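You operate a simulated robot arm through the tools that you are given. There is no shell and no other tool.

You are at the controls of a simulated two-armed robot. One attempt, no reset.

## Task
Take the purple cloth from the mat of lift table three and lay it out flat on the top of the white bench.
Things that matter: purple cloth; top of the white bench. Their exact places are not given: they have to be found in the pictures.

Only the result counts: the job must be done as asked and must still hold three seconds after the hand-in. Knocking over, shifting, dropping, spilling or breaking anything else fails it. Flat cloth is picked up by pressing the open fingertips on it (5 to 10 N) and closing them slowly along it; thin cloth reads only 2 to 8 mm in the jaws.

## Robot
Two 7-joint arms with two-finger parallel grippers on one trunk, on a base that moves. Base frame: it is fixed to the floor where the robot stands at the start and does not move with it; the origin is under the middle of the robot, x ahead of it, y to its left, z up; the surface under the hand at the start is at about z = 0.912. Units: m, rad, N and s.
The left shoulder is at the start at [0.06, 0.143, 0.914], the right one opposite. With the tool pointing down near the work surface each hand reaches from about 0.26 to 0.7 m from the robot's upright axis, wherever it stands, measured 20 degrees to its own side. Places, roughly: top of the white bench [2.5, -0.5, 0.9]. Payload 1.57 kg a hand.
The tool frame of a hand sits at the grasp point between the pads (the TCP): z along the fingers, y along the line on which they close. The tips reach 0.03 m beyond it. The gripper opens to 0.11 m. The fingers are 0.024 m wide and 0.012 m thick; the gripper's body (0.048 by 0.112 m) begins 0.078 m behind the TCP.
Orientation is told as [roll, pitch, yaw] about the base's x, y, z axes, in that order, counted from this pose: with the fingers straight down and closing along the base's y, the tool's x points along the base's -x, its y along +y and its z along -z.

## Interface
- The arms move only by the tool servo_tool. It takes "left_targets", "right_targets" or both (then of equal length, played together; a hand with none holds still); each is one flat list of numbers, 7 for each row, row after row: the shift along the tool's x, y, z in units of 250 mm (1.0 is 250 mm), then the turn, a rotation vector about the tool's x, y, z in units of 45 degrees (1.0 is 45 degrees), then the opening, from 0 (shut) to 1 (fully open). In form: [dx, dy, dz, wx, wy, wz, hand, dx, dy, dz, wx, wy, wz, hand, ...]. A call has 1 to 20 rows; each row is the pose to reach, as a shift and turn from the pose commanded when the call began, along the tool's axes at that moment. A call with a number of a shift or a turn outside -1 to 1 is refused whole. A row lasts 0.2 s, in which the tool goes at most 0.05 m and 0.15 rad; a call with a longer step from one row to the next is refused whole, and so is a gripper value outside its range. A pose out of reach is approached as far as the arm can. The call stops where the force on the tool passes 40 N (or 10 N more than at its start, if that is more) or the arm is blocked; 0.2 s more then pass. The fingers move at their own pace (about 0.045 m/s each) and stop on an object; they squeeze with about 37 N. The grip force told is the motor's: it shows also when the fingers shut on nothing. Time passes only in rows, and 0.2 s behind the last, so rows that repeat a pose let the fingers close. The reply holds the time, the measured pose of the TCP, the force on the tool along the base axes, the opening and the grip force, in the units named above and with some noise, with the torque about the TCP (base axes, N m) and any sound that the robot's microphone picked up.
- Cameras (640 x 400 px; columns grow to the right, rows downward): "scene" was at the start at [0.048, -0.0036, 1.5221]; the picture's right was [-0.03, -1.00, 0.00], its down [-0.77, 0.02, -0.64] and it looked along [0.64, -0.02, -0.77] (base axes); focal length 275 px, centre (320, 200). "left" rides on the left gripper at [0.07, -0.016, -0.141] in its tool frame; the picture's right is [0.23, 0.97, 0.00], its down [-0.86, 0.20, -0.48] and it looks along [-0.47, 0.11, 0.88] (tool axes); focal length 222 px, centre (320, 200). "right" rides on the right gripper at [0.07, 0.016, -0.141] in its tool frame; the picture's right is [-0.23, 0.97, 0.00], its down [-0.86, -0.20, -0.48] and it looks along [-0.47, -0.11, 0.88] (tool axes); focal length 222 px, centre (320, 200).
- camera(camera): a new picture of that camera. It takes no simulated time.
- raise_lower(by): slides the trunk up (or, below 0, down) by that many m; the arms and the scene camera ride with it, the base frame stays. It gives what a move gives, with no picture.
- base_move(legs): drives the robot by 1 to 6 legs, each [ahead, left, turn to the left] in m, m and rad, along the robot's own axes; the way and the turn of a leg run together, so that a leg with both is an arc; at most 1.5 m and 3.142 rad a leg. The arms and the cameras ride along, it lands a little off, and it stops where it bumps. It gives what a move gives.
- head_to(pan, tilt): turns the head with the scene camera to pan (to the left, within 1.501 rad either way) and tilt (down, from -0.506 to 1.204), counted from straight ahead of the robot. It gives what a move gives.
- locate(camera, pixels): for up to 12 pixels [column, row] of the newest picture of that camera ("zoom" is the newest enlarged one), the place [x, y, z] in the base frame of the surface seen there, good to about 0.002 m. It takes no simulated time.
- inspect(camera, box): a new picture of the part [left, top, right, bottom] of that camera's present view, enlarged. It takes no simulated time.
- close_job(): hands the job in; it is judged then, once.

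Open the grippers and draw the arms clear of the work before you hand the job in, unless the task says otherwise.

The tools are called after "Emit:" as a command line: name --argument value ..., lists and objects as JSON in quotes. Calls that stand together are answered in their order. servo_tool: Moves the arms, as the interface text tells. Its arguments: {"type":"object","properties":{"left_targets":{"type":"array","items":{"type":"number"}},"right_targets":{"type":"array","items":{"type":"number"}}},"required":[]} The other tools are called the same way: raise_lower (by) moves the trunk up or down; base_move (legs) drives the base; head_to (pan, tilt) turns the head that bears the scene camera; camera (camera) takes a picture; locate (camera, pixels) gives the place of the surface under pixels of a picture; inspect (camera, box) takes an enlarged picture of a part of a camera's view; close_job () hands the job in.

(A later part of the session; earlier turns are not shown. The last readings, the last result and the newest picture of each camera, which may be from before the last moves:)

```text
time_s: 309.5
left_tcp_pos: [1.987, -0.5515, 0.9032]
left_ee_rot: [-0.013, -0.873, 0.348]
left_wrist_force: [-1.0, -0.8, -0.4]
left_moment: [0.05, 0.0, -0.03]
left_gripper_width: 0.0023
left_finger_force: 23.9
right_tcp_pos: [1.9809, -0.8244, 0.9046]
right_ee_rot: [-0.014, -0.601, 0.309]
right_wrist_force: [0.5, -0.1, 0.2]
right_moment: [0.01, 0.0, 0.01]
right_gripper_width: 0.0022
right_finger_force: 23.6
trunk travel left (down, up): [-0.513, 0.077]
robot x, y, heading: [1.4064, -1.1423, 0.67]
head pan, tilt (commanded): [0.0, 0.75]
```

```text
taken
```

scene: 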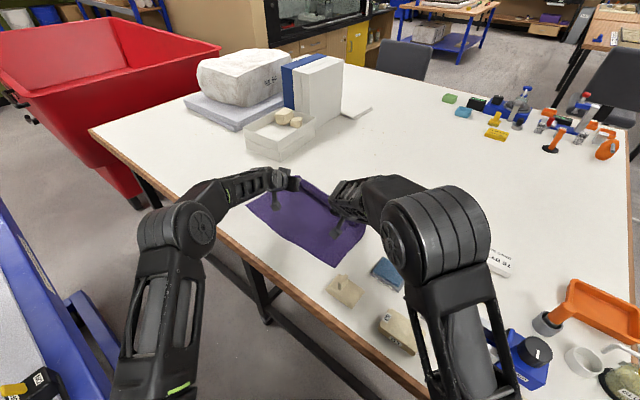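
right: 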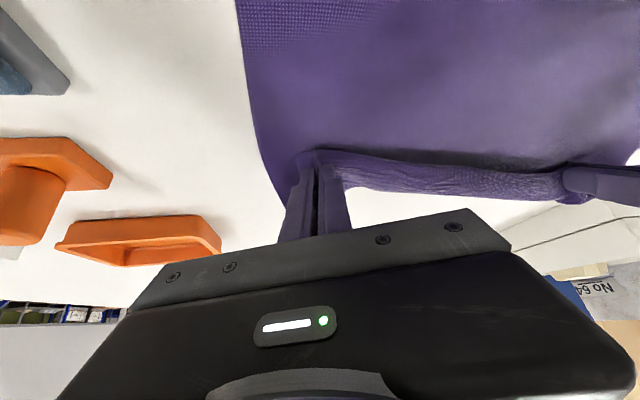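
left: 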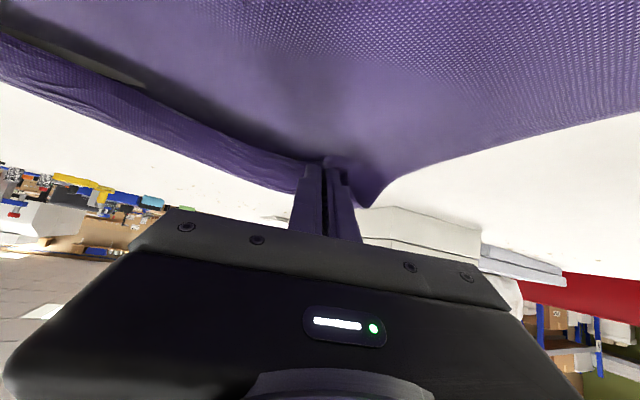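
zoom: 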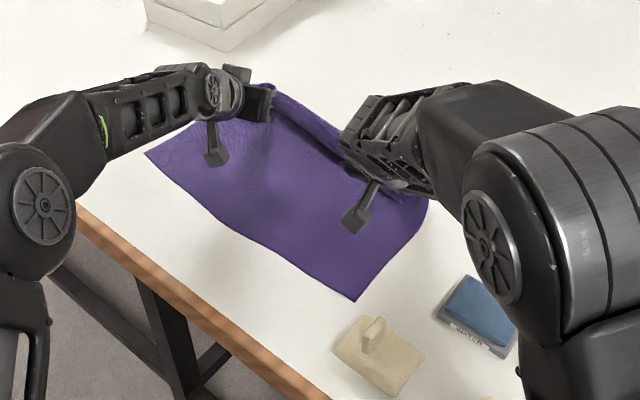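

I locate the cloth's corners precisely in a larger zoom to compare with its size (0.29 × 0.39 m).

Emit:
inspect --camera "scene" --box '[235, 165, 375, 275]'

Emit:
locate --camera "zoom" --pixels '[[70, 200], [445, 462], [200, 290], [330, 380], [100, 170], [480, 350], [540, 260], [400, 300], [300, 200], [250, 120]]'

```text
3.64 times, centred on (305, 220) of scene
```

zoom: 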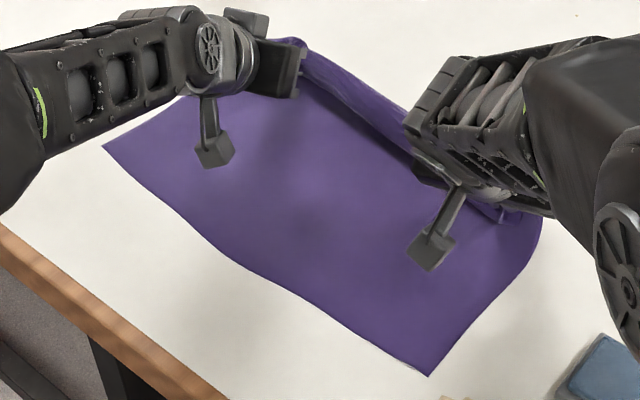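

```text
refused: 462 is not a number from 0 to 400
```

Emit:
locate --camera "zoom" --pixels '[[108, 148], [427, 372], [215, 243], [310, 300], [180, 102], [500, 300], [540, 240], [380, 270], [300, 200], [290, 50], [380, 110], [350, 110]]'

```text
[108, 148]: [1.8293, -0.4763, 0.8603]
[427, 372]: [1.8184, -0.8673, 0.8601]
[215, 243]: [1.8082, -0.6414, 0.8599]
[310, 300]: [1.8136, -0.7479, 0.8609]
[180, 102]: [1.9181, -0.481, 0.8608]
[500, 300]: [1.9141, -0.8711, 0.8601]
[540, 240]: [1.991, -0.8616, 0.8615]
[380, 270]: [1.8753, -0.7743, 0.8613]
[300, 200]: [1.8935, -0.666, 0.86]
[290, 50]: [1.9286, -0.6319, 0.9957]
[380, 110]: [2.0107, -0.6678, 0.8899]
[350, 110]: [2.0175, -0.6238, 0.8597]
```

The trailing edge has its full width (0.39 m), corners at (1.829, −0.476) and (1.818, −0.867). I measure the far strip by the right wrist camera: crease, strip and its far rim.

Emit:
locate --camera "right" --pixels '[[262, 150], [285, 205], [400, 140], [400, 160], [420, 175], [420, 190], [450, 160], [480, 195], [500, 175], [350, 160], [310, 160], [550, 190]]'

Emit:
inspect --camera "right" --box '[220, 80, 640, 260]'

Emit:
locate --camera "left" --pixels '[[370, 205], [395, 185], [310, 165], [250, 165], [200, 160], [150, 120], [100, 90], [250, 180], [150, 140], [280, 150], [330, 160], [500, 140]]'

```text
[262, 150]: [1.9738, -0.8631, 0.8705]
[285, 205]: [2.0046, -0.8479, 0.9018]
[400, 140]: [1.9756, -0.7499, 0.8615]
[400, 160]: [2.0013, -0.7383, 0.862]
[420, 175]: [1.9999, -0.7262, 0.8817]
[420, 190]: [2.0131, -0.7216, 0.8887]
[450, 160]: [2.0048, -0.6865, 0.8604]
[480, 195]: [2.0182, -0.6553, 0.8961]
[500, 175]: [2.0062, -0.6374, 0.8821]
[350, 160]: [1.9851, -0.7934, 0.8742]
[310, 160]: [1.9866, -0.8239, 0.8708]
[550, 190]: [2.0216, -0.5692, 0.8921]
```

```text
1.52 times, centred on (430, 170) of right
```

zoom: 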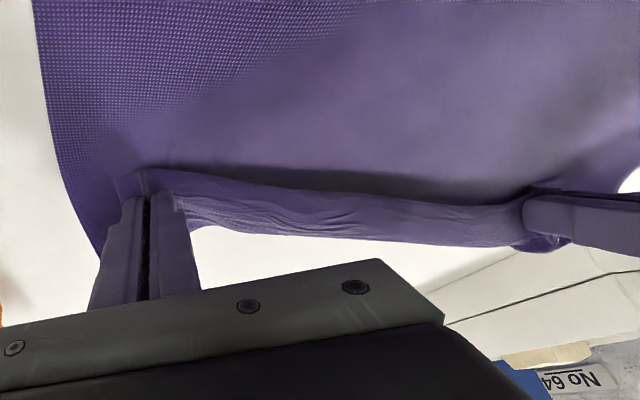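

```text
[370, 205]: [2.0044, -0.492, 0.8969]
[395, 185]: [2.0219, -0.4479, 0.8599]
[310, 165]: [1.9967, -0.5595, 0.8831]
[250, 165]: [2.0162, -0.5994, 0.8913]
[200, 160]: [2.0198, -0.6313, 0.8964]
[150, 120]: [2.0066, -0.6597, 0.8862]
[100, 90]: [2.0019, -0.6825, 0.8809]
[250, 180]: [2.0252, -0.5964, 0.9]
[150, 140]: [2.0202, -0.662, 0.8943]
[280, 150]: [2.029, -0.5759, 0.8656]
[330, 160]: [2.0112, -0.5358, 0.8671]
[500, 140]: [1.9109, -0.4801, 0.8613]
```

The held line stands ≈3.5 cm above the bench with an edge flap of ≈6 cm behind it that may have tucked under while moving forward. I lift both hands straight up by 7 cm so the flap hangs free, then I will lower straight down.

Emit:
servo_tool --left_targets '[-0.072, 0, -0.06, 0, 0, 0, 0, -0.143, 0, -0.12, 0, 0, 0, 0, -0.215, 0, -0.18, 0, 0, 0, 0, -0.215, 0, -0.18, 0, 0, 0, 0]' --right_targets '[-0.053, 0, -0.077, 0, 0, 0, 0, -0.105, 0, -0.154, 0, 0, 0, 0, -0.158, 0, -0.231, 0, 0, 0, 0, -0.158, 0, -0.231, 0, 0, 0, 0]'

Emit:
inspect --camera "scene" --box '[215, 140, 395, 280]'

Emit:
camera --camera "left"

Emit:
camera --camera "right"

```text
time_s: 310.5
left_tcp_pos: [1.9849, -0.5541, 0.9707]
left_ee_rot: [-0.011, -0.87, 0.346]
left_wrist_force: [-0.8, 0.4, 0.6]
left_moment: [0.02, 0.0, -0.04]
left_gripper_width: 0.0023
left_finger_force: 23.6
right_tcp_pos: [1.9811, -0.8251, 0.9735]
right_ee_rot: [-0.014, -0.603, 0.308]
right_wrist_force: [0.1, 0.7, -0.2]
right_moment: [0.01, 0.02, -0.01]
right_gripper_width: 0.0018
right_finger_force: 23.6
trunk travel left (down, up): [-0.513, 0.077]
robot x, y, heading: [1.4134, -1.1387, 0.671]
head pan, tilt (commanded): [0.0, 0.75]
```

```text
2.86 times, centred on (305, 210) of scene
```

zoom: 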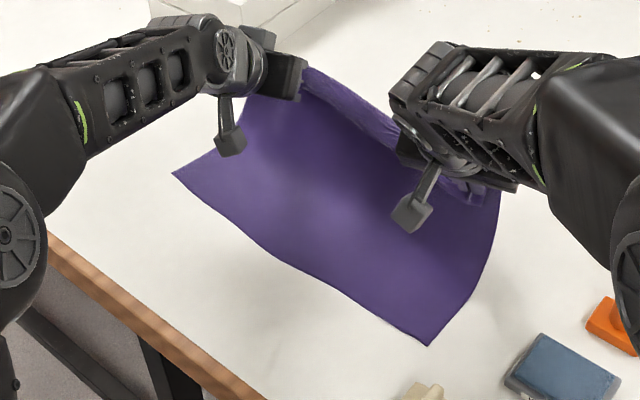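

```text
taken
```

left: 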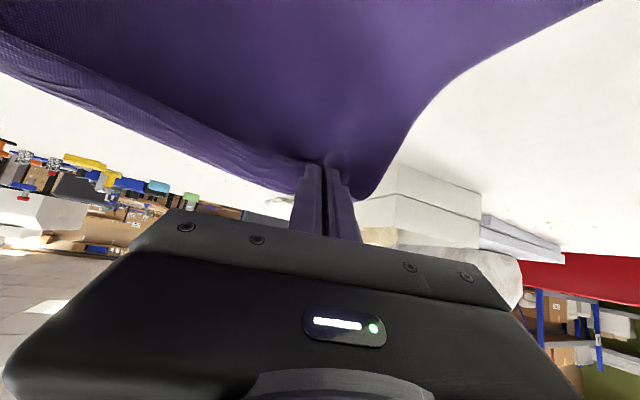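

```text
taken
```

right: 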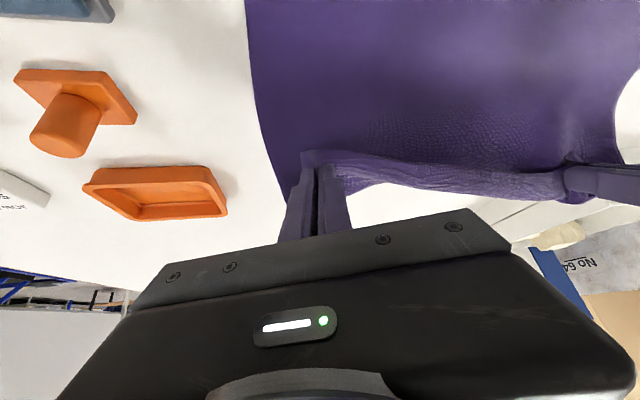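

The flap seems small; to settle the cloth's true lengths I locate a line of points from trailing edge to far rim.

Emit:
locate --camera "zoom" --pixels '[[177, 172], [428, 342], [285, 255], [300, 230], [315, 200], [330, 170], [345, 140], [355, 120], [362, 100], [490, 230], [370, 105], [240, 130]]'

Emit:
locate --camera "right" --pixels '[[450, 30], [450, 80], [450, 120], [450, 150], [450, 165], [450, 180], [450, 192], [280, 190], [262, 120], [400, 172], [400, 185], [500, 195]]'

```text
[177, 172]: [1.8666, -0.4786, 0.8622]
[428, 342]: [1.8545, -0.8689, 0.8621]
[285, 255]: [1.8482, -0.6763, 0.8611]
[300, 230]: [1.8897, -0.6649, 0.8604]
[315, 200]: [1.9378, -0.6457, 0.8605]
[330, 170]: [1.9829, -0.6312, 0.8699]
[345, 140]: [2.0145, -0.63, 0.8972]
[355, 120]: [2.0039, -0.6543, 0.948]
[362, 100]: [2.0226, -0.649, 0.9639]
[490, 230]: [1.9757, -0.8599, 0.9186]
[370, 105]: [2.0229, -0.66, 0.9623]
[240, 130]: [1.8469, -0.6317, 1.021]
```

```text
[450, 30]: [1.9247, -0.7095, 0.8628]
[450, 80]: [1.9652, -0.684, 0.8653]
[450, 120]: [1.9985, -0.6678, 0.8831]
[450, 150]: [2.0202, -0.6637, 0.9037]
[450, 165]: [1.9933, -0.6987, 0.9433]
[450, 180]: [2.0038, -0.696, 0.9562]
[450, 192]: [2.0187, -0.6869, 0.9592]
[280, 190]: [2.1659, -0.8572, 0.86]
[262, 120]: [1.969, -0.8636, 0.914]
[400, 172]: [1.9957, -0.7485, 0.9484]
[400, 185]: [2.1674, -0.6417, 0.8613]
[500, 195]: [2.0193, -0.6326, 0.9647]
```

The free edge lies at x≈1.85 and about 0.25 m of cloth runs from there to the held line, so the held line should come down at x≈2.09 for a flat lay; the 3.6 cm hem lies on the robot's side. I try to reach further forward in small steps, tilting more.

Emit:
servo_tool --left_targets '[-0.004, -0.015, 0.052, 0, -0.038, 0, 0, -0.009, -0.03, 0.104, 0, -0.076, 0, 0, -0.013, -0.046, 0.155, 0, -0.115, 0, 0, -0.0175, -0.061, 0.207, 0, -0.153, 0, 0]' --right_targets '[-0.018, -0.014, 0.049, 0, -0.032, 0, 0, -0.036, -0.028, 0.098, 0, -0.064, 0, 0, -0.055, -0.041, 0.147, 0, -0.095, 0, 0, -0.073, -0.055, 0.196, 0, -0.127, 0, 0]'

```text
time_s: 311.5
left_tcp_pos: [2.0309, -0.5536, 0.9412]
left_ee_rot: [-0.013, -0.992, 0.35]
left_wrist_force: [-0.2, 0.0, 1.0]
left_moment: [0.03, 0.0, 0.04]
left_gripper_width: 0.0019
left_finger_force: 23.9
right_tcp_pos: [2.026, -0.825, 0.9452]
right_ee_rot: [-0.016, -0.702, 0.311]
right_wrist_force: [0.2, 0.0, 0.1]
right_moment: [-0.02, -0.01, 0.02]
right_gripper_width: 0.0019
right_finger_force: 23.3
trunk travel left (down, up): [-0.513, 0.077]
robot x, y, heading: [1.4099, -1.1461, 0.68]
head pan, tilt (commanded): [0.0, 0.75]
```

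Reached x≈2.03 without trouble. I go another 4 cm forward and 3 cm down.

Emit:
servo_tool --left_targets '[0.004, -0.014, 0.048, 0, -0.025, 0, 0, 0.009, -0.027, 0.096, 0, -0.05, 0, 0, 0.013, -0.041, 0.144, 0, -0.075, 0, 0, 0.018, -0.055, 0.192, 0, -0.1, 0, 0]' --right_targets '[-0.008, -0.012, 0.05, 0, -0.025, 0, 0, -0.016, -0.025, 0.1, 0, -0.05, 0, 0, -0.023, -0.037, 0.149, 0, -0.075, 0, 0, -0.031, -0.049, 0.199, 0, -0.1, 0, 0]'

Emit:
inspect --camera "scene" --box '[215, 130, 395, 270]'

Emit:
locate --camera "zoom" --pixels '[[200, 190], [440, 335], [320, 250], [335, 200], [350, 150], [365, 110], [375, 90], [300, 270], [450, 300], [230, 150]]'

```text
time_s: 312.5
left_tcp_pos: [2.0707, -0.5531, 0.9107]
left_ee_rot: [-0.014, -1.07, 0.352]
left_wrist_force: [-0.3, -0.4, -0.5]
left_moment: [0.0, 0.01, 0.01]
left_gripper_width: 0.0018
left_finger_force: 23.7
right_tcp_pos: [2.0665, -0.827, 0.9121]
right_ee_rot: [-0.016, -0.78, 0.314]
right_wrist_force: [-0.4, 0.0, -0.1]
right_moment: [0.01, 0.05, 0.03]
right_gripper_width: 0.0021
right_finger_force: 23.4
trunk travel left (down, up): [-0.513, 0.077]
robot x, y, heading: [1.4099, -1.1443, 0.677]
head pan, tilt (commanded): [0.0, 0.75]
```

```text
2.86 times, centred on (305, 200) of scene
```

zoom: 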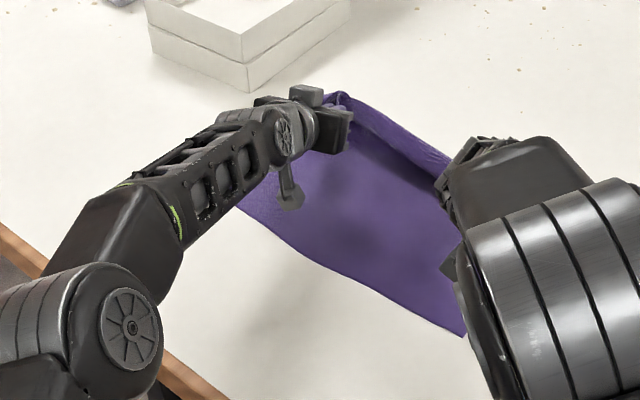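

```text
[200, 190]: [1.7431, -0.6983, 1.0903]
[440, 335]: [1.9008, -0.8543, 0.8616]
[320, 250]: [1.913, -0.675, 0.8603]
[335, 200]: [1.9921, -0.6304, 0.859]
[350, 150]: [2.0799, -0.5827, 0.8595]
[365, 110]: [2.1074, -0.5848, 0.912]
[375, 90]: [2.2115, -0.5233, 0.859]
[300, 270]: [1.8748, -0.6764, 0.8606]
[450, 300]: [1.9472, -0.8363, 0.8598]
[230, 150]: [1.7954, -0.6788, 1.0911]
```

The arms reach x≈2.07 and the cloth follows, trailing edge now near x≈1.89. I lower the held line close to the bench while pulling another 3 cm forward, so that only the small hem remains folded.

Emit:
servo_tool --left_targets '[0.007, -0.014, 0.047, 0, 0, 0, 0, 0.015, -0.027, 0.093, 0, 0, 0, 0, 0.022, -0.041, 0.14, 0, 0, 0, 0]' --right_targets '[-0.009, -0.012, 0.045, 0, 0, 0, 0, -0.019, -0.025, 0.089, 0, 0, 0, 0, -0.028, -0.037, 0.134, 0, 0, 0, 0]'

Emit:
camera --camera "right"

Emit:
inspect --camera "scene" --box '[215, 120, 395, 260]'

```text
time_s: 313.3
left_tcp_pos: [2.0873, -0.5541, 0.8954]
left_ee_rot: [-0.014, -1.068, 0.352]
left_wrist_force: [0.5, -0.5, 0.3]
left_moment: [-0.02, 0.0, -0.04]
left_gripper_width: 0.0021
left_finger_force: 24.1
left hand out of reach, approached as far as the arm can: row 2, 3
right_tcp_pos: [2.0952, -0.8253, 0.8951]
right_ee_rot: [-0.016, -0.783, 0.312]
right_wrist_force: [0.1, -0.7, 6.1]
right_moment: [0.03, 0.01, 0.02]
right_gripper_width: 0.002
right_finger_force: 23.3
trunk travel left (down, up): [-0.513, 0.077]
robot x, y, heading: [1.41, -1.1394, 0.675]
head pan, tilt (commanded): [0.0, 0.75]
```

```text
taken
```

right: 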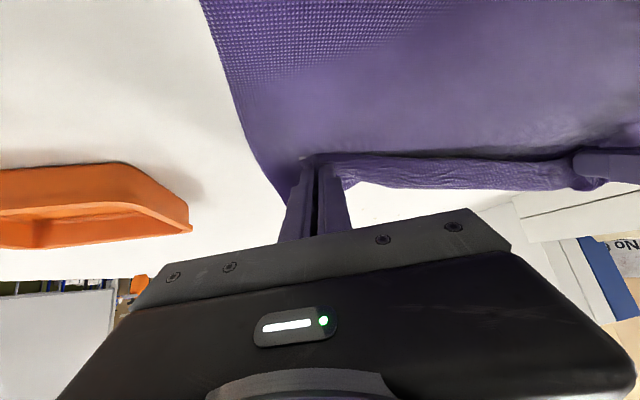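

```text
2.86 times, centred on (305, 190) of scene
```

zoom: 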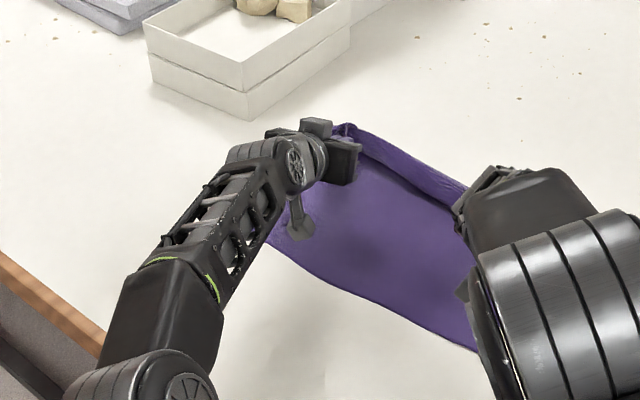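

The left arm is at its limit now and the right touches the bench (6 N). I open both hands slowly to let the cloth go, without moving them.

Emit:
servo_tool --left_targets '[0, 0, 0, 0, 0, 0, 0.05, 0, 0, 0, 0, 0, 0, 0.1, 0, 0, 0, 0, 0, 0, 0.15, 0, 0, 0, 0, 0, 0, 0.2, 0, 0, 0, 0, 0, 0, 0.25, 0, 0, 0, 0, 0, 0, 0.3, 0, 0, 0, 0, 0, 0, 0.35]' --right_targets '[0, 0, 0, 0, 0, 0, 0.05, 0, 0, 0, 0, 0, 0, 0.1, 0, 0, 0, 0, 0, 0, 0.15, 0, 0, 0, 0, 0, 0, 0.2, 0, 0, 0, 0, 0, 0, 0.25, 0, 0, 0, 0, 0, 0, 0.3, 0, 0, 0, 0, 0, 0, 0.35]'

Emit:
camera --camera "right"

Emit:
camera --camera "left"

Emit:
inspect --camera "scene" --box '[215, 120, 395, 260]'

```text
time_s: 314.9
left_tcp_pos: [2.0872, -0.5534, 0.8975]
left_ee_rot: [-0.016, -1.069, 0.351]
left_wrist_force: [0.3, -0.3, 0.6]
left_moment: [-0.02, -0.02, -0.01]
left_gripper_width: 0.0384
left_finger_force: 0.0
right_tcp_pos: [2.0957, -0.8264, 0.8926]
right_ee_rot: [-0.014, -0.78, 0.312]
right_wrist_force: [0.2, -1.1, 0.2]
right_moment: [0.02, 0.0, 0.05]
right_gripper_width: 0.0382
right_finger_force: 0.1
trunk travel left (down, up): [-0.513, 0.077]
robot x, y, heading: [1.4079, -1.1364, 0.679]
head pan, tilt (commanded): [0.0, 0.75]
```

```text
taken
```

right: 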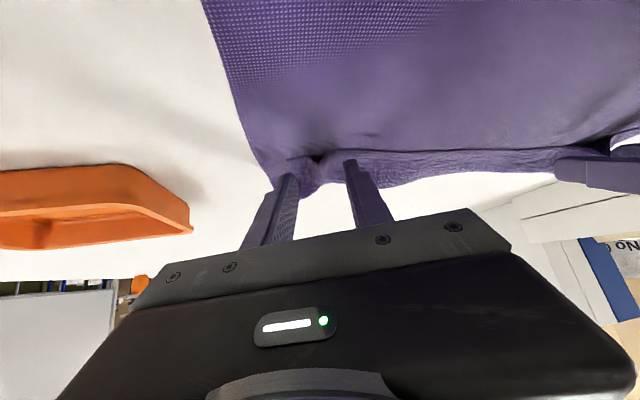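

```text
taken
```

left: 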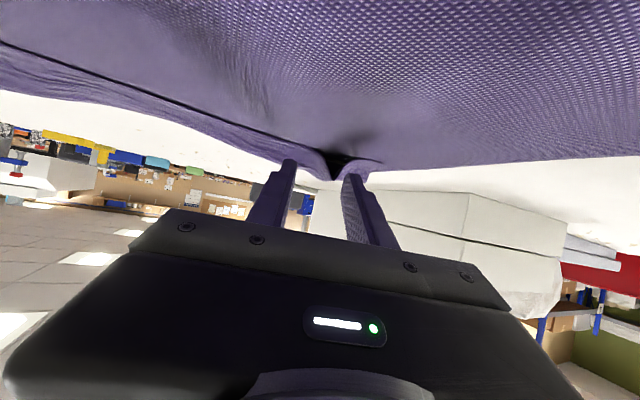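

```text
2.86 times, centred on (305, 190) of scene
```

zoom: 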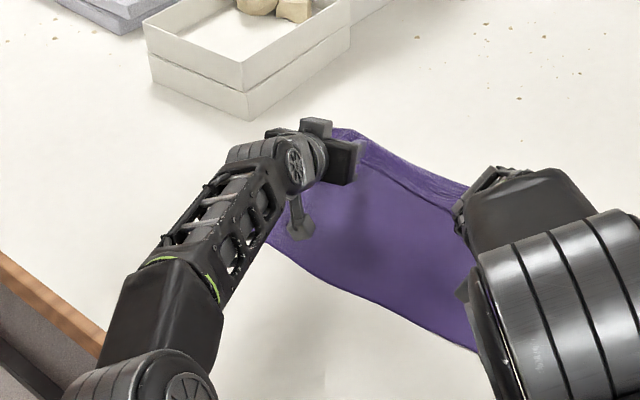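

The cloth is released. I draw both hands back along their fingers and up, to see how it lies.

Emit:
servo_tool --left_targets '[0, 0, -0.08, 0, 0, 0, 0.35, 0, 0, -0.2, 0, 0, 0, 0.35, 0, 0, -0.35, 0, 0, 0, 0.35, -0.1, 0, -0.5, 0, 0, 0, 0.35, -0.25, 0, -0.6, 0, 0, 0, 0.35, -0.4, 0, -0.7, 0, 0, 0, 0.35]' --right_targets '[0, 0, -0.08, 0, 0, 0, 0.35, 0, 0, -0.2, 0, 0, 0, 0.35, 0, 0, -0.35, 0, 0, 0, 0.35, -0.05, 0, -0.5, 0, 0, 0, 0.35, -0.1, 0, -0.65, 0, 0, 0, 0.35, -0.15, 0, -0.8, 0, 0, 0, 0.35]'

Emit:
camera --camera "scene"

```text
time_s: 316.3
left_tcp_pos: [1.987, -0.5887, 1.0686]
left_ee_rot: [-0.015, -1.069, 0.351]
left_wrist_force: [0.2, -0.5, -0.1]
left_moment: [0.0, -0.05, 0.0]
left_gripper_width: 0.0384
left_finger_force: 0.0
right_tcp_pos: [1.9885, -0.8557, 1.0627]
right_ee_rot: [-0.018, -0.779, 0.313]
right_wrist_force: [0.0, -0.1, 0.5]
right_moment: [-0.02, 0.01, 0.03]
right_gripper_width: 0.0384
right_finger_force: 0.1
trunk travel left (down, up): [-0.513, 0.077]
robot x, y, heading: [1.4103, -1.1437, 0.674]
head pan, tilt (commanded): [0.0, 0.75]
```

```text
taken
```

scene: 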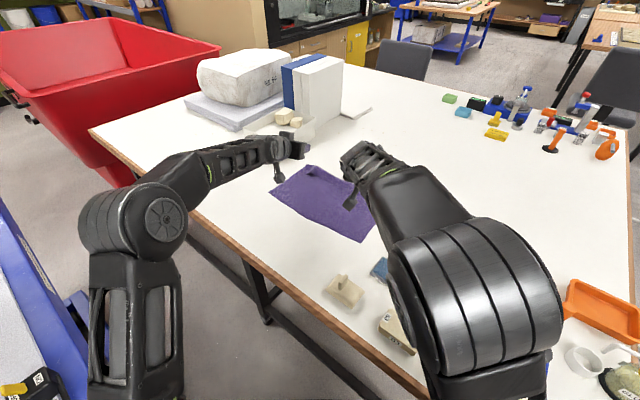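

The hands are clear. I zoom on the cloth to see the fold at its far side.

Emit:
inspect --camera "scene" --box '[255, 145, 395, 255]'

Emit:
locate --camera "zoom" --pixels '[[65, 180], [450, 345], [230, 270], [250, 230], [280, 180], [310, 130], [325, 105], [340, 90], [345, 80], [240, 80], [420, 150], [300, 90]]'

Emit:
camera --camera "right"

Emit:
camera --camera "left"

```text
3.64 times, centred on (325, 200) of scene
```

zoom: 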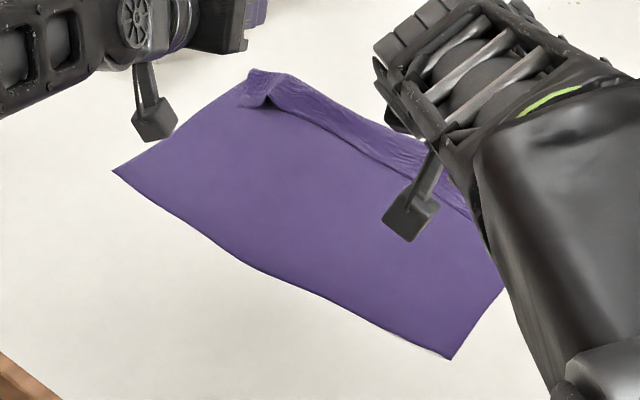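

```text
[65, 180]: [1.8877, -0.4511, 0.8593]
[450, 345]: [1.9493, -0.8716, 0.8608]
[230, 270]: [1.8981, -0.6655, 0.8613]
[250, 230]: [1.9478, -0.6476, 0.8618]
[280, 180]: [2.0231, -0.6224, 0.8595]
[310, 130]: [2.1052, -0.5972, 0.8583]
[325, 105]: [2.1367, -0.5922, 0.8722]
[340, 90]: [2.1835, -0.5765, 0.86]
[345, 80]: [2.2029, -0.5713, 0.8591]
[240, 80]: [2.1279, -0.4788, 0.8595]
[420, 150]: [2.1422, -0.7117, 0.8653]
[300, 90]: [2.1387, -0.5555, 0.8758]
```

```text
taken
```

right: 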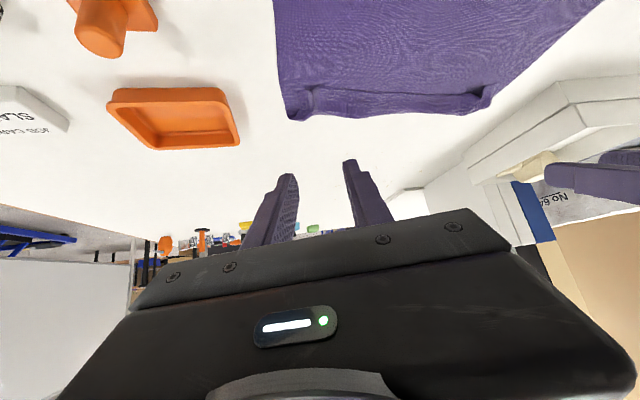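

```text
taken
```

left: 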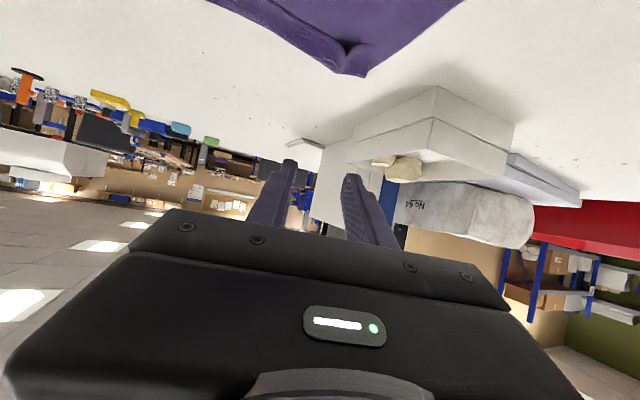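

The cloth lies flat except for the far hem (≈3.6 cm) still folded over on top at x≈2.14. Letting the whole cloth hang from its near edge would open the hem and allow a proper far-to-near lay; I test whether the empty hands can go up to z≈1.16 over x≈1.95.

Emit:
servo_tool --left_targets '[-0.087, 0.014, -0.091, 0, 0, 0, 0.35, -0.175, 0.027, -0.181, 0, 0, 0, 0.35, -0.262, 0.041, -0.272, 0, 0, 0, 0.35]' --right_targets '[-0.057, 0.012, -0.112, 0, -0.106, 0, 0.35, -0.115, 0.025, -0.224, 0, -0.212, 0, 0.35, -0.172, 0.037, -0.336, 0, -0.318, 0, 0.35]'

```text
time_s: 317.1
left_tcp_pos: [1.9544, -0.5866, 1.1599]
left_ee_rot: [-0.015, -1.068, 0.35]
left_wrist_force: [-0.3, 0.3, -0.3]
left_moment: [-0.02, 0.0, -0.01]
left_gripper_width: 0.0385
left_finger_force: 0.1
right_tcp_pos: [1.9556, -0.857, 1.1541]
right_ee_rot: [-0.024, -1.029, 0.32]
right_wrist_force: [-0.2, 0.9, -0.2]
right_moment: [-0.02, 0.01, 0.0]
right_gripper_width: 0.0387
right_finger_force: 0.0
trunk travel left (down, up): [-0.513, 0.077]
robot x, y, heading: [1.4105, -1.1405, 0.674]
head pan, tilt (commanded): [0.0, 0.75]
```

They reach that easily. I test a little further: x≈2.015 at z≈1.18.

Emit:
servo_tool --left_targets '[-0.089, -0.041, 0.08, 0, 0, 0, 0.35, -0.178, -0.082, 0.16, 0, 0, 0, 0.35]' --right_targets '[-0.093, -0.038, 0.077, 0, 0, 0, 0.35, -0.186, -0.076, 0.154, 0, 0, 0, 0.35]'

```text
time_s: 317.7
left_tcp_pos: [2.0191, -0.5883, 1.1784]
left_ee_rot: [-0.015, -1.07, 0.351]
left_wrist_force: [-0.3, 0.2, 0.9]
left_moment: [0.0, 0.02, 0.0]
left_gripper_width: 0.0388
left_finger_force: 0.0
right_tcp_pos: [2.0167, -0.858, 1.1742]
right_ee_rot: [-0.022, -1.03, 0.322]
right_wrist_force: [-0.9, 1.3, 0.0]
right_moment: [-0.01, 0.0, 0.0]
right_gripper_width: 0.0384
right_finger_force: 0.0
trunk travel left (down, up): [-0.513, 0.077]
robot x, y, heading: [1.4087, -1.1384, 0.677]
head pan, tilt (commanded): [0.0, 0.75]
```

The high forward pose is reachable, so I will regrasp the cloth at its near edge and lay it far-to-near. I locate the near edge and corners exactly.

Emit:
inspect --camera "scene" --box '[255, 145, 395, 255]'

Emit:
locate --camera "zoom" --pixels '[[120, 172], [448, 352], [180, 218], [240, 265], [310, 298], [380, 328], [465, 345], [500, 290], [160, 140], [280, 200]]'

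```text
3.64 times, centred on (325, 200) of scene
```

zoom: 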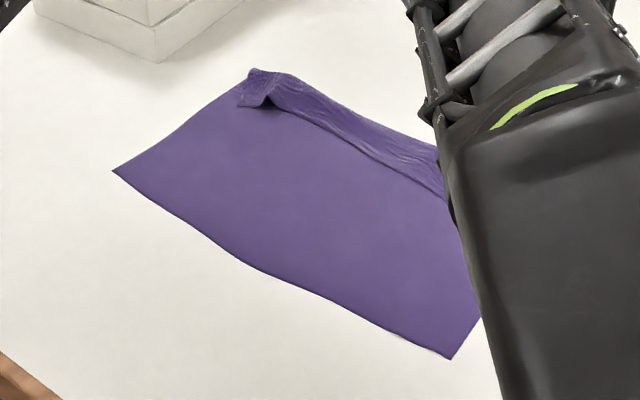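

```text
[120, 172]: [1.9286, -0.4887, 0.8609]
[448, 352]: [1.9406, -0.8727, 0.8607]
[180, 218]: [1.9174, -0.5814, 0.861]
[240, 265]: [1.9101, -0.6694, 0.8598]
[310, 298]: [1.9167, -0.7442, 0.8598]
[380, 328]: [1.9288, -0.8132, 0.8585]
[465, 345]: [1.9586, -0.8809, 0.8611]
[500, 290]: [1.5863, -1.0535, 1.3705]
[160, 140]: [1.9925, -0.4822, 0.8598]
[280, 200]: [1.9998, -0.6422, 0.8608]
```

The near edge runs from (1.929, −0.489) over (1.91, −0.67) to (1.941, −0.873). I bring both hands above its corners: left tip over (1.945, −0.535), right tip over (1.955, −0.82), about 4 cm high, opened 0.05 m.

Emit:
servo_tool --left_targets '[0.165, 0.05, 0.036, 0, 0.057, 0, 0.4, 0.331, 0.101, 0.071, 0, 0.115, 0, 0.45, 0.496, 0.151, 0.107, 0, 0.172, 0, 0.45, 0.661, 0.201, 0.142, 0, 0.229, 0, 0.45, 0.827, 0.252, 0.178, 0, 0.287, 0, 0.45, 0.992, 0.302, 0.213, 0, 0.344, 0, 0.45]' --right_targets '[0.154, 0.037, 0.047, 0, 0.134, 0, 0.4, 0.308, 0.074, 0.094, 0, 0.267, 0, 0.45, 0.462, 0.111, 0.142, 0, 0.401, 0, 0.45, 0.615, 0.148, 0.189, 0, 0.535, 0, 0.45, 0.769, 0.185, 0.236, 0, 0.668, 0, 0.45, 0.923, 0.222, 0.283, 0, 0.802, 0, 0.45]'

Emit:
camera --camera "left"

Emit:
camera --camera "right"

Emit:
inspect --camera "scene" --box '[235, 145, 395, 270]'

```text
time_s: 319.1
left_tcp_pos: [1.9246, -0.5436, 0.9401]
left_ee_rot: [-0.012, -0.799, 0.347]
left_wrist_force: [0.7, -0.5, -0.1]
left_moment: [-0.01, 0.01, 0.0]
left_gripper_width: 0.0495
left_finger_force: 0.0
right_tcp_pos: [1.9449, -0.8275, 0.938]
right_ee_rot: [-0.012, -0.398, 0.303]
right_wrist_force: [0.1, 0.0, 0.4]
right_moment: [-0.01, 0.02, 0.01]
right_gripper_width: 0.0495
right_finger_force: 0.0
trunk travel left (down, up): [-0.513, 0.077]
robot x, y, heading: [1.4096, -1.1377, 0.675]
head pan, tilt (commanded): [0.0, 0.75]
```

```text
taken
```

left: 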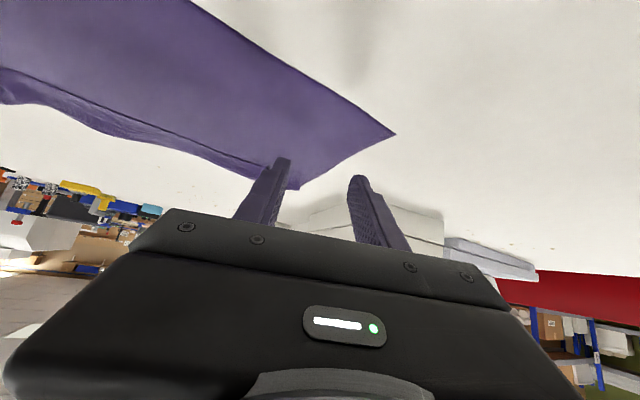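

```text
taken
```

right: 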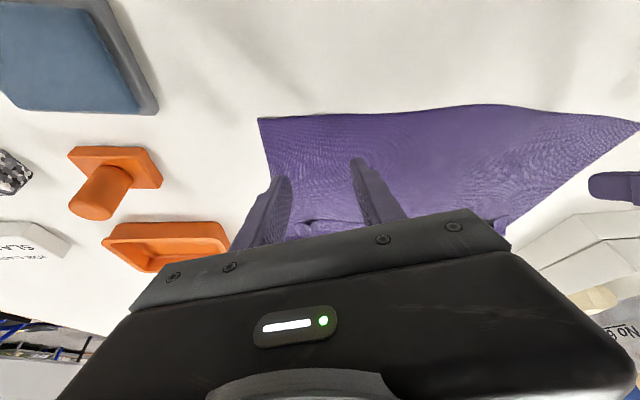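

```text
3.20 times, centred on (315, 208) of scene
```

zoom: 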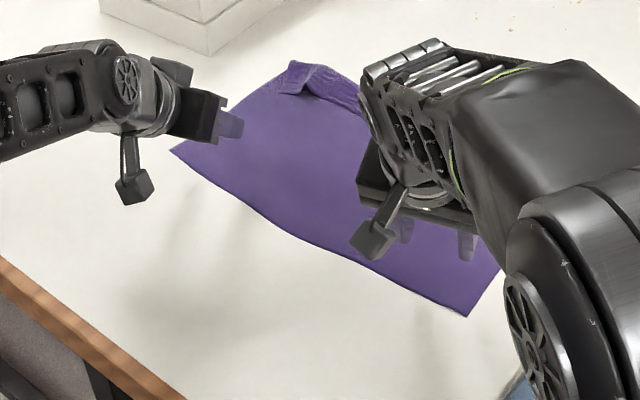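

Both finger pairs are over the cloth, 1–1.5 cm inside its side edges. I lower straight down to just above contact.

Emit:
servo_tool --left_targets '[0.05, 0, 0.05, 0, 0, 0, 0.45, 0.1, 0, 0.098, 0, 0, 0, 0.45, 0.126, 0, 0.123, 0, 0, 0, 0.45]' --right_targets '[0.025, 0, 0.06, 0, 0, 0, 0.45, 0.048, 0, 0.115, 0, 0, 0, 0.45, 0.06, 0, 0.144, 0, 0, 0, 0.45]'

Emit:
camera --camera "left"

Emit:
camera --camera "right"

```text
time_s: 319.9
left_tcp_pos: [1.9258, -0.5427, 0.8946]
left_ee_rot: [-0.01, -0.801, 0.346]
left_wrist_force: [0.2, 1.1, -0.3]
left_moment: [0.03, 0.0, 0.0]
left_gripper_width: 0.0495
left_finger_force: 0.1
right_tcp_pos: [1.9464, -0.8281, 0.899]
right_ee_rot: [-0.013, -0.401, 0.306]
right_wrist_force: [-0.4, -0.3, -0.3]
right_moment: [0.02, -0.01, 0.01]
right_gripper_width: 0.0492
right_finger_force: 0.1
trunk travel left (down, up): [-0.513, 0.077]
robot x, y, heading: [1.4087, -1.1392, 0.678]
head pan, tilt (commanded): [0.0, 0.75]
```

```text
taken
```

left: 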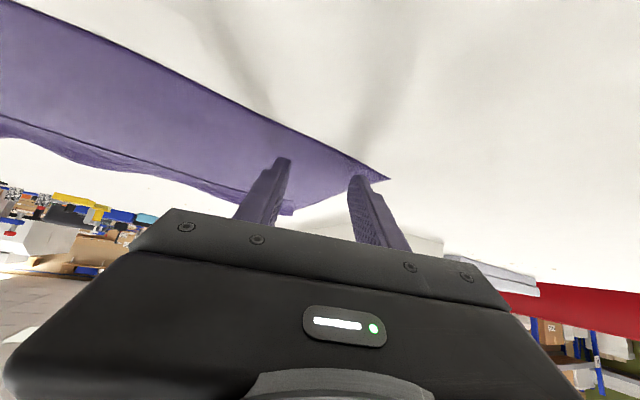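

```text
taken
```

right: 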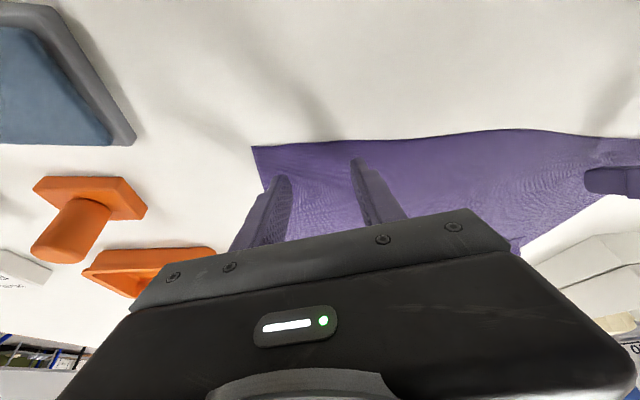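

Fingertips are aligned at the corners. I press down gently in small steps.

Emit:
servo_tool --left_targets '[0.006, 0, 0.006, 0, 0, 0, 0.45, 0.0115, 0, 0.011, 0, 0, 0, 0.45, 0.0115, 0, 0.011, 0, 0, 0, 0.45]' --right_targets '[0.004, 0, 0.01, 0, 0, 0, 0.45, 0.0085, 0, 0.02, 0, 0, 0, 0.45, 0.0085, 0, 0.02, 0, 0, 0, 0.45]'

```text
time_s: 320.7
left_tcp_pos: [1.9253, -0.5424, 0.8903]
left_ee_rot: [-0.009, -0.802, 0.343]
left_wrist_force: [-1.6, -0.5, 7.7]
left_moment: [0.17, 0.01, 0.06]
left_gripper_width: 0.0495
left_finger_force: 0.1
right_tcp_pos: [1.9442, -0.8257, 0.8936]
right_ee_rot: [-0.012, -0.401, 0.305]
right_wrist_force: [-1.3, -2.1, 6.6]
right_moment: [0.12, 0.06, -0.01]
right_gripper_width: 0.0485
right_finger_force: 0.1
trunk travel left (down, up): [-0.513, 0.077]
robot x, y, heading: [1.4113, -1.1434, 0.676]
head pan, tilt (commanded): [0.0, 0.75]
```

Forces are 7.7 N and 6.6 N. I close both hands slowly, moving each 1 cm inward meanwhile so the cloth between them isn't overstretched.

Emit:
servo_tool --left_targets '[0, -0.004, 0, 0, 0, 0, 0.41, 0, -0.008, 0, 0, 0, 0, 0.37, 0, -0.012, 0, 0, 0, 0, 0.33, 0, -0.016, 0, 0, 0, 0, 0.29, 0, -0.02, 0, 0, 0, 0, 0.25, 0, -0.024, 0, 0, 0, 0, 0.21, 0, -0.028, 0, 0, 0, 0, 0.17, 0, -0.032, 0, 0, 0, 0, 0.13, 0, -0.036, 0, 0, 0, 0, 0.09, 0, -0.04, 0, 0, 0, 0, 0.05, 0, -0.04, 0, 0, 0, 0, 0, 0, -0.04, 0, 0, 0, 0, 0, 0, -0.04, 0, 0, 0, 0, 0]' --right_targets '[0, 0.004, 0, 0, 0, 0, 0.41, 0, 0.008, 0, 0, 0, 0, 0.37, 0, 0.012, 0, 0, 0, 0, 0.33, 0, 0.016, 0, 0, 0, 0, 0.29, 0, 0.02, 0, 0, 0, 0, 0.25, 0, 0.024, 0, 0, 0, 0, 0.21, 0, 0.028, 0, 0, 0, 0, 0.17, 0, 0.032, 0, 0, 0, 0, 0.13, 0, 0.036, 0, 0, 0, 0, 0.09, 0, 0.04, 0, 0, 0, 0, 0.05, 0, 0.04, 0, 0, 0, 0, 0, 0, 0.04, 0, 0, 0, 0, 0, 0, 0.04, 0, 0, 0, 0, 0]'

Emit:
camera --camera "left"

Emit:
camera --camera "right"

Emit:
inspect --camera "scene" --box '[235, 145, 395, 270]'

```text
time_s: 323.5
left_tcp_pos: [1.9284, -0.5499, 0.8913]
left_ee_rot: [-0.009, -0.806, 0.346]
left_wrist_force: [0.2, 0.1, 27.8]
left_moment: [0.11, -0.28, 0.01]
left_gripper_width: 0.0018
left_finger_force: 24.2
right_tcp_pos: [1.9409, -0.8146, 0.8943]
right_ee_rot: [-0.012, -0.401, 0.305]
right_wrist_force: [0.2, 0.9, 0.5]
right_moment: [0.04, 0.0, -0.03]
right_gripper_width: 0.0021
right_finger_force: 23.2
trunk travel left (down, up): [-0.513, 0.077]
robot x, y, heading: [1.4056, -1.141, 0.673]
head pan, tilt (commanded): [0.0, 0.75]
```

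```text
taken
```

left: 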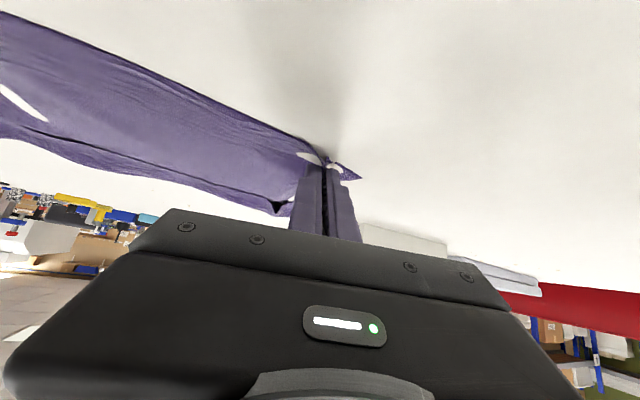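

```text
taken
```

right: 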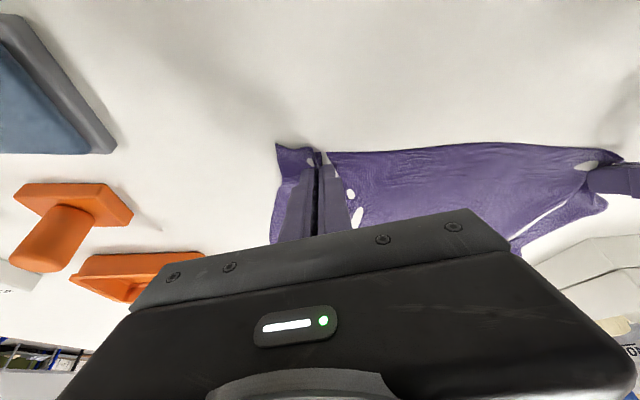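

```text
3.20 times, centred on (315, 208) of scene
```

zoom: 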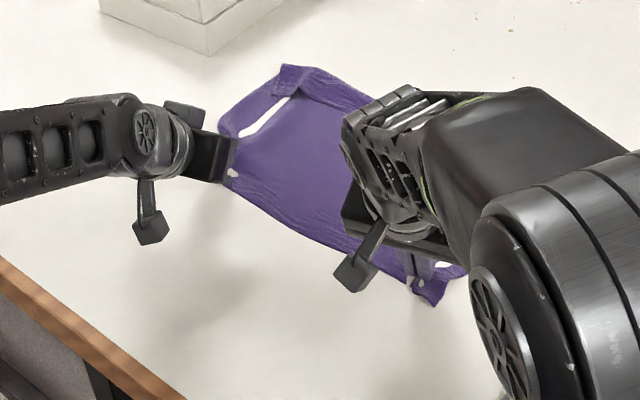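

Both hands read ≈2 mm with the near edge gathered at the fingertips. I lift both 6 cm straight up and check.

Emit:
servo_tool --left_targets '[-0.043, 0, -0.042, 0, 0, 0, 0, -0.086, 0, -0.084, 0, 0, 0, 0, -0.129, 0, -0.125, 0, 0, 0, 0, -0.172, 0, -0.167, 0, 0, 0, 0]' --right_targets '[-0.024, 0, -0.055, 0, 0, 0, 0, -0.047, 0, -0.11, 0, 0, 0, 0, -0.071, 0, -0.166, 0, 0, 0, 0, -0.094, 0, -0.221, 0, 0, 0, 0]'

Emit:
inspect --camera "scene" --box '[235, 145, 395, 270]'

```text
time_s: 324.5
left_tcp_pos: [1.9264, -0.5516, 0.9472]
left_ee_rot: [-0.009, -0.799, 0.347]
left_wrist_force: [-0.3, 0.4, -0.7]
left_moment: [-0.01, -0.02, 0.03]
left_gripper_width: 0.0021
left_finger_force: 23.4
right_tcp_pos: [1.9423, -0.8151, 0.9543]
right_ee_rot: [-0.013, -0.4, 0.305]
right_wrist_force: [-0.1, 0.2, 0.1]
right_moment: [0.01, 0.02, -0.03]
right_gripper_width: 0.0019
right_finger_force: 24.1
trunk travel left (down, up): [-0.513, 0.077]
robot x, y, heading: [1.4136, -1.1415, 0.675]
head pan, tilt (commanded): [0.0, 0.75]
```

```text
3.20 times, centred on (315, 208) of scene
```

zoom: 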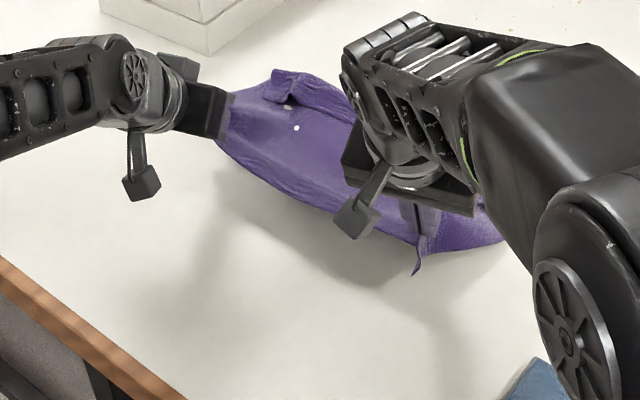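

The grip holds. I lift the cloth to hang freely: hands to x≈1.965, z≈1.175, tilted forward 60°.

Emit:
servo_tool --left_targets '[-0.108, -0.009, -0.076, 0, -0.045, 0, 0, -0.215, -0.018, -0.153, 0, -0.091, 0, 0, -0.323, -0.027, -0.229, 0, -0.136, 0, 0, -0.43, -0.037, -0.305, 0, -0.182, 0, 0, -0.538, -0.046, -0.381, 0, -0.227, 0, 0, -0.645, -0.055, -0.458, 0, -0.273, 0, 0, -0.753, -0.064, -0.534, 0, -0.318, 0, 0, -0.753, -0.064, -0.534, 0, -0.318, 0, 0]' --right_targets '[-0.06, -0.004, -0.111, 0, -0.109, 0, 0, -0.121, -0.008, -0.223, 0, -0.218, 0, 0, -0.181, -0.012, -0.334, 0, -0.327, 0, 0, -0.242, -0.015, -0.445, 0, -0.437, 0, 0, -0.302, -0.019, -0.556, 0, -0.546, 0, 0, -0.363, -0.023, -0.668, 0, -0.655, 0, 0, -0.423, -0.027, -0.779, 0, -0.764, 0, 0, -0.423, -0.027, -0.779, 0, -0.764, 0, 0]'

Emit:
camera --camera "scene"

Emit:
camera --camera "left"

```text
time_s: 326.3
left_tcp_pos: [1.9656, -0.5511, 1.1782]
left_ee_rot: [-0.014, -1.05, 0.35]
left_wrist_force: [-0.1, 0.0, -0.2]
left_moment: [0.0, 0.0, 0.0]
left_gripper_width: 0.0017
left_finger_force: 23.2
right_tcp_pos: [1.9622, -0.8139, 1.1747]
right_ee_rot: [-0.02, -0.999, 0.315]
right_wrist_force: [0.3, -0.3, -0.1]
right_moment: [-0.02, 0.01, -0.01]
right_gripper_width: 0.0018
right_finger_force: 23.7
trunk travel left (down, up): [-0.513, 0.077]
robot x, y, heading: [1.4078, -1.1406, 0.676]
head pan, tilt (commanded): [0.0, 0.75]
```

```text
taken
```

scene: 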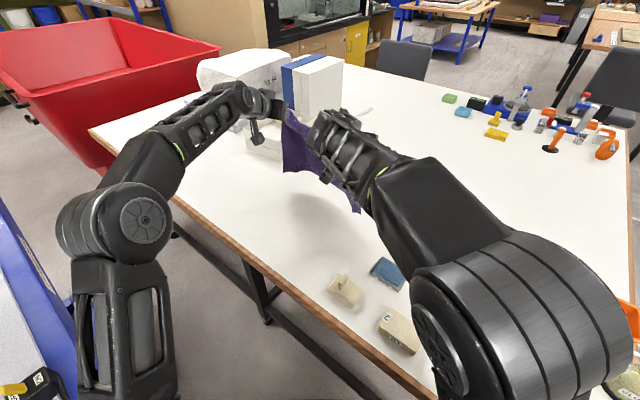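

```text
taken
```

left: 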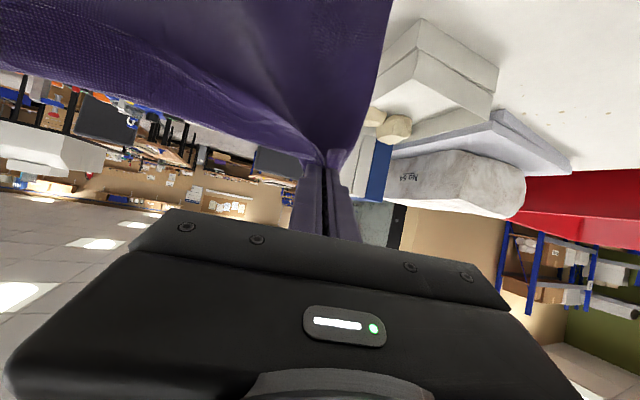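

The cloth hangs clear of the bench now. I zoom to see whether the hem at its lower edge has opened.

Emit:
inspect --camera "scene" --box '[250, 80, 390, 230]'

Emit:
locate --camera "zoom" --pixels '[[235, 170], [240, 230], [260, 235], [290, 230], [320, 240], [350, 280], [365, 325], [230, 130], [270, 170], [300, 190], [215, 100], [330, 210]]'

Emit:
camera --camera "right"

```text
2.67 times, centred on (320, 155) of scene
```

zoom: 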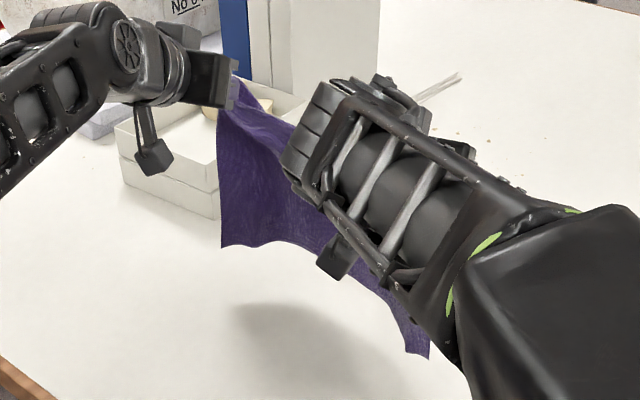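

```text
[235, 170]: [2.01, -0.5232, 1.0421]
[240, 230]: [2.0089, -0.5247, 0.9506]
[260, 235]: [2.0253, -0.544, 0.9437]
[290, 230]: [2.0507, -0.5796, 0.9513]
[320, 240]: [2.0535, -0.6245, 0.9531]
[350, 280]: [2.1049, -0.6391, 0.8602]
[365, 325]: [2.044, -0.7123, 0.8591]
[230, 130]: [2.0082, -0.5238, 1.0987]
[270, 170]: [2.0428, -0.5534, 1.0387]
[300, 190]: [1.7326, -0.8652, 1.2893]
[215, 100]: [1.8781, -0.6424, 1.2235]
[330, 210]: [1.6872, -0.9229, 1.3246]
```

```text
taken
```

right: 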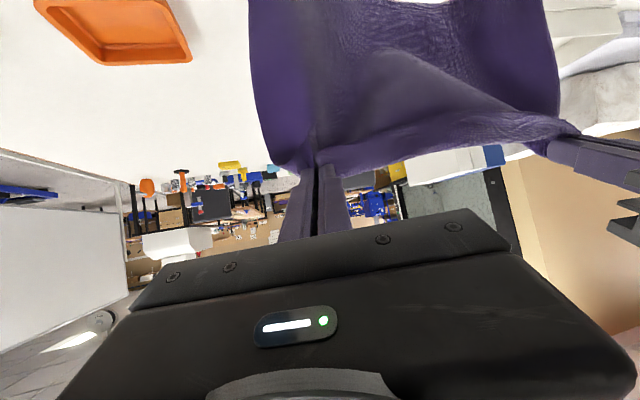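

I locate the lower-left corner and edge points to measure the hanging length.

Emit:
inspect --camera "scene" --box '[285, 100, 345, 180]'

Emit:
locate --camera "zoom" --pixels '[[180, 370], [185, 350], [190, 300], [250, 375], [300, 365], [350, 350], [180, 200], [190, 120], [230, 385], [200, 378]]'

```text
5.00 times, centred on (315, 140) of scene
```

zoom: 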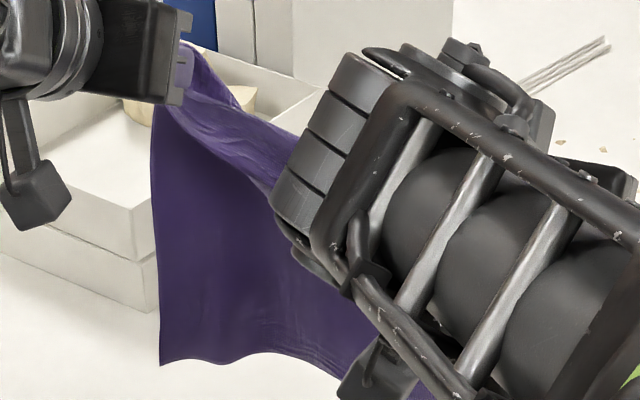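

```text
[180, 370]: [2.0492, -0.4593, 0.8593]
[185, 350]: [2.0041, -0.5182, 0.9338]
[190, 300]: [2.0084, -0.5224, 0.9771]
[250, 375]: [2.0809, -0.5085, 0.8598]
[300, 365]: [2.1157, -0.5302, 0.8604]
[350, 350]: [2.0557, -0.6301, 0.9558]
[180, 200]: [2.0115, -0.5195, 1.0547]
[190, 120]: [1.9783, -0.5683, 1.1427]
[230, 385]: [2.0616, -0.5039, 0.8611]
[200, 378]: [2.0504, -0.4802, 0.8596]
```

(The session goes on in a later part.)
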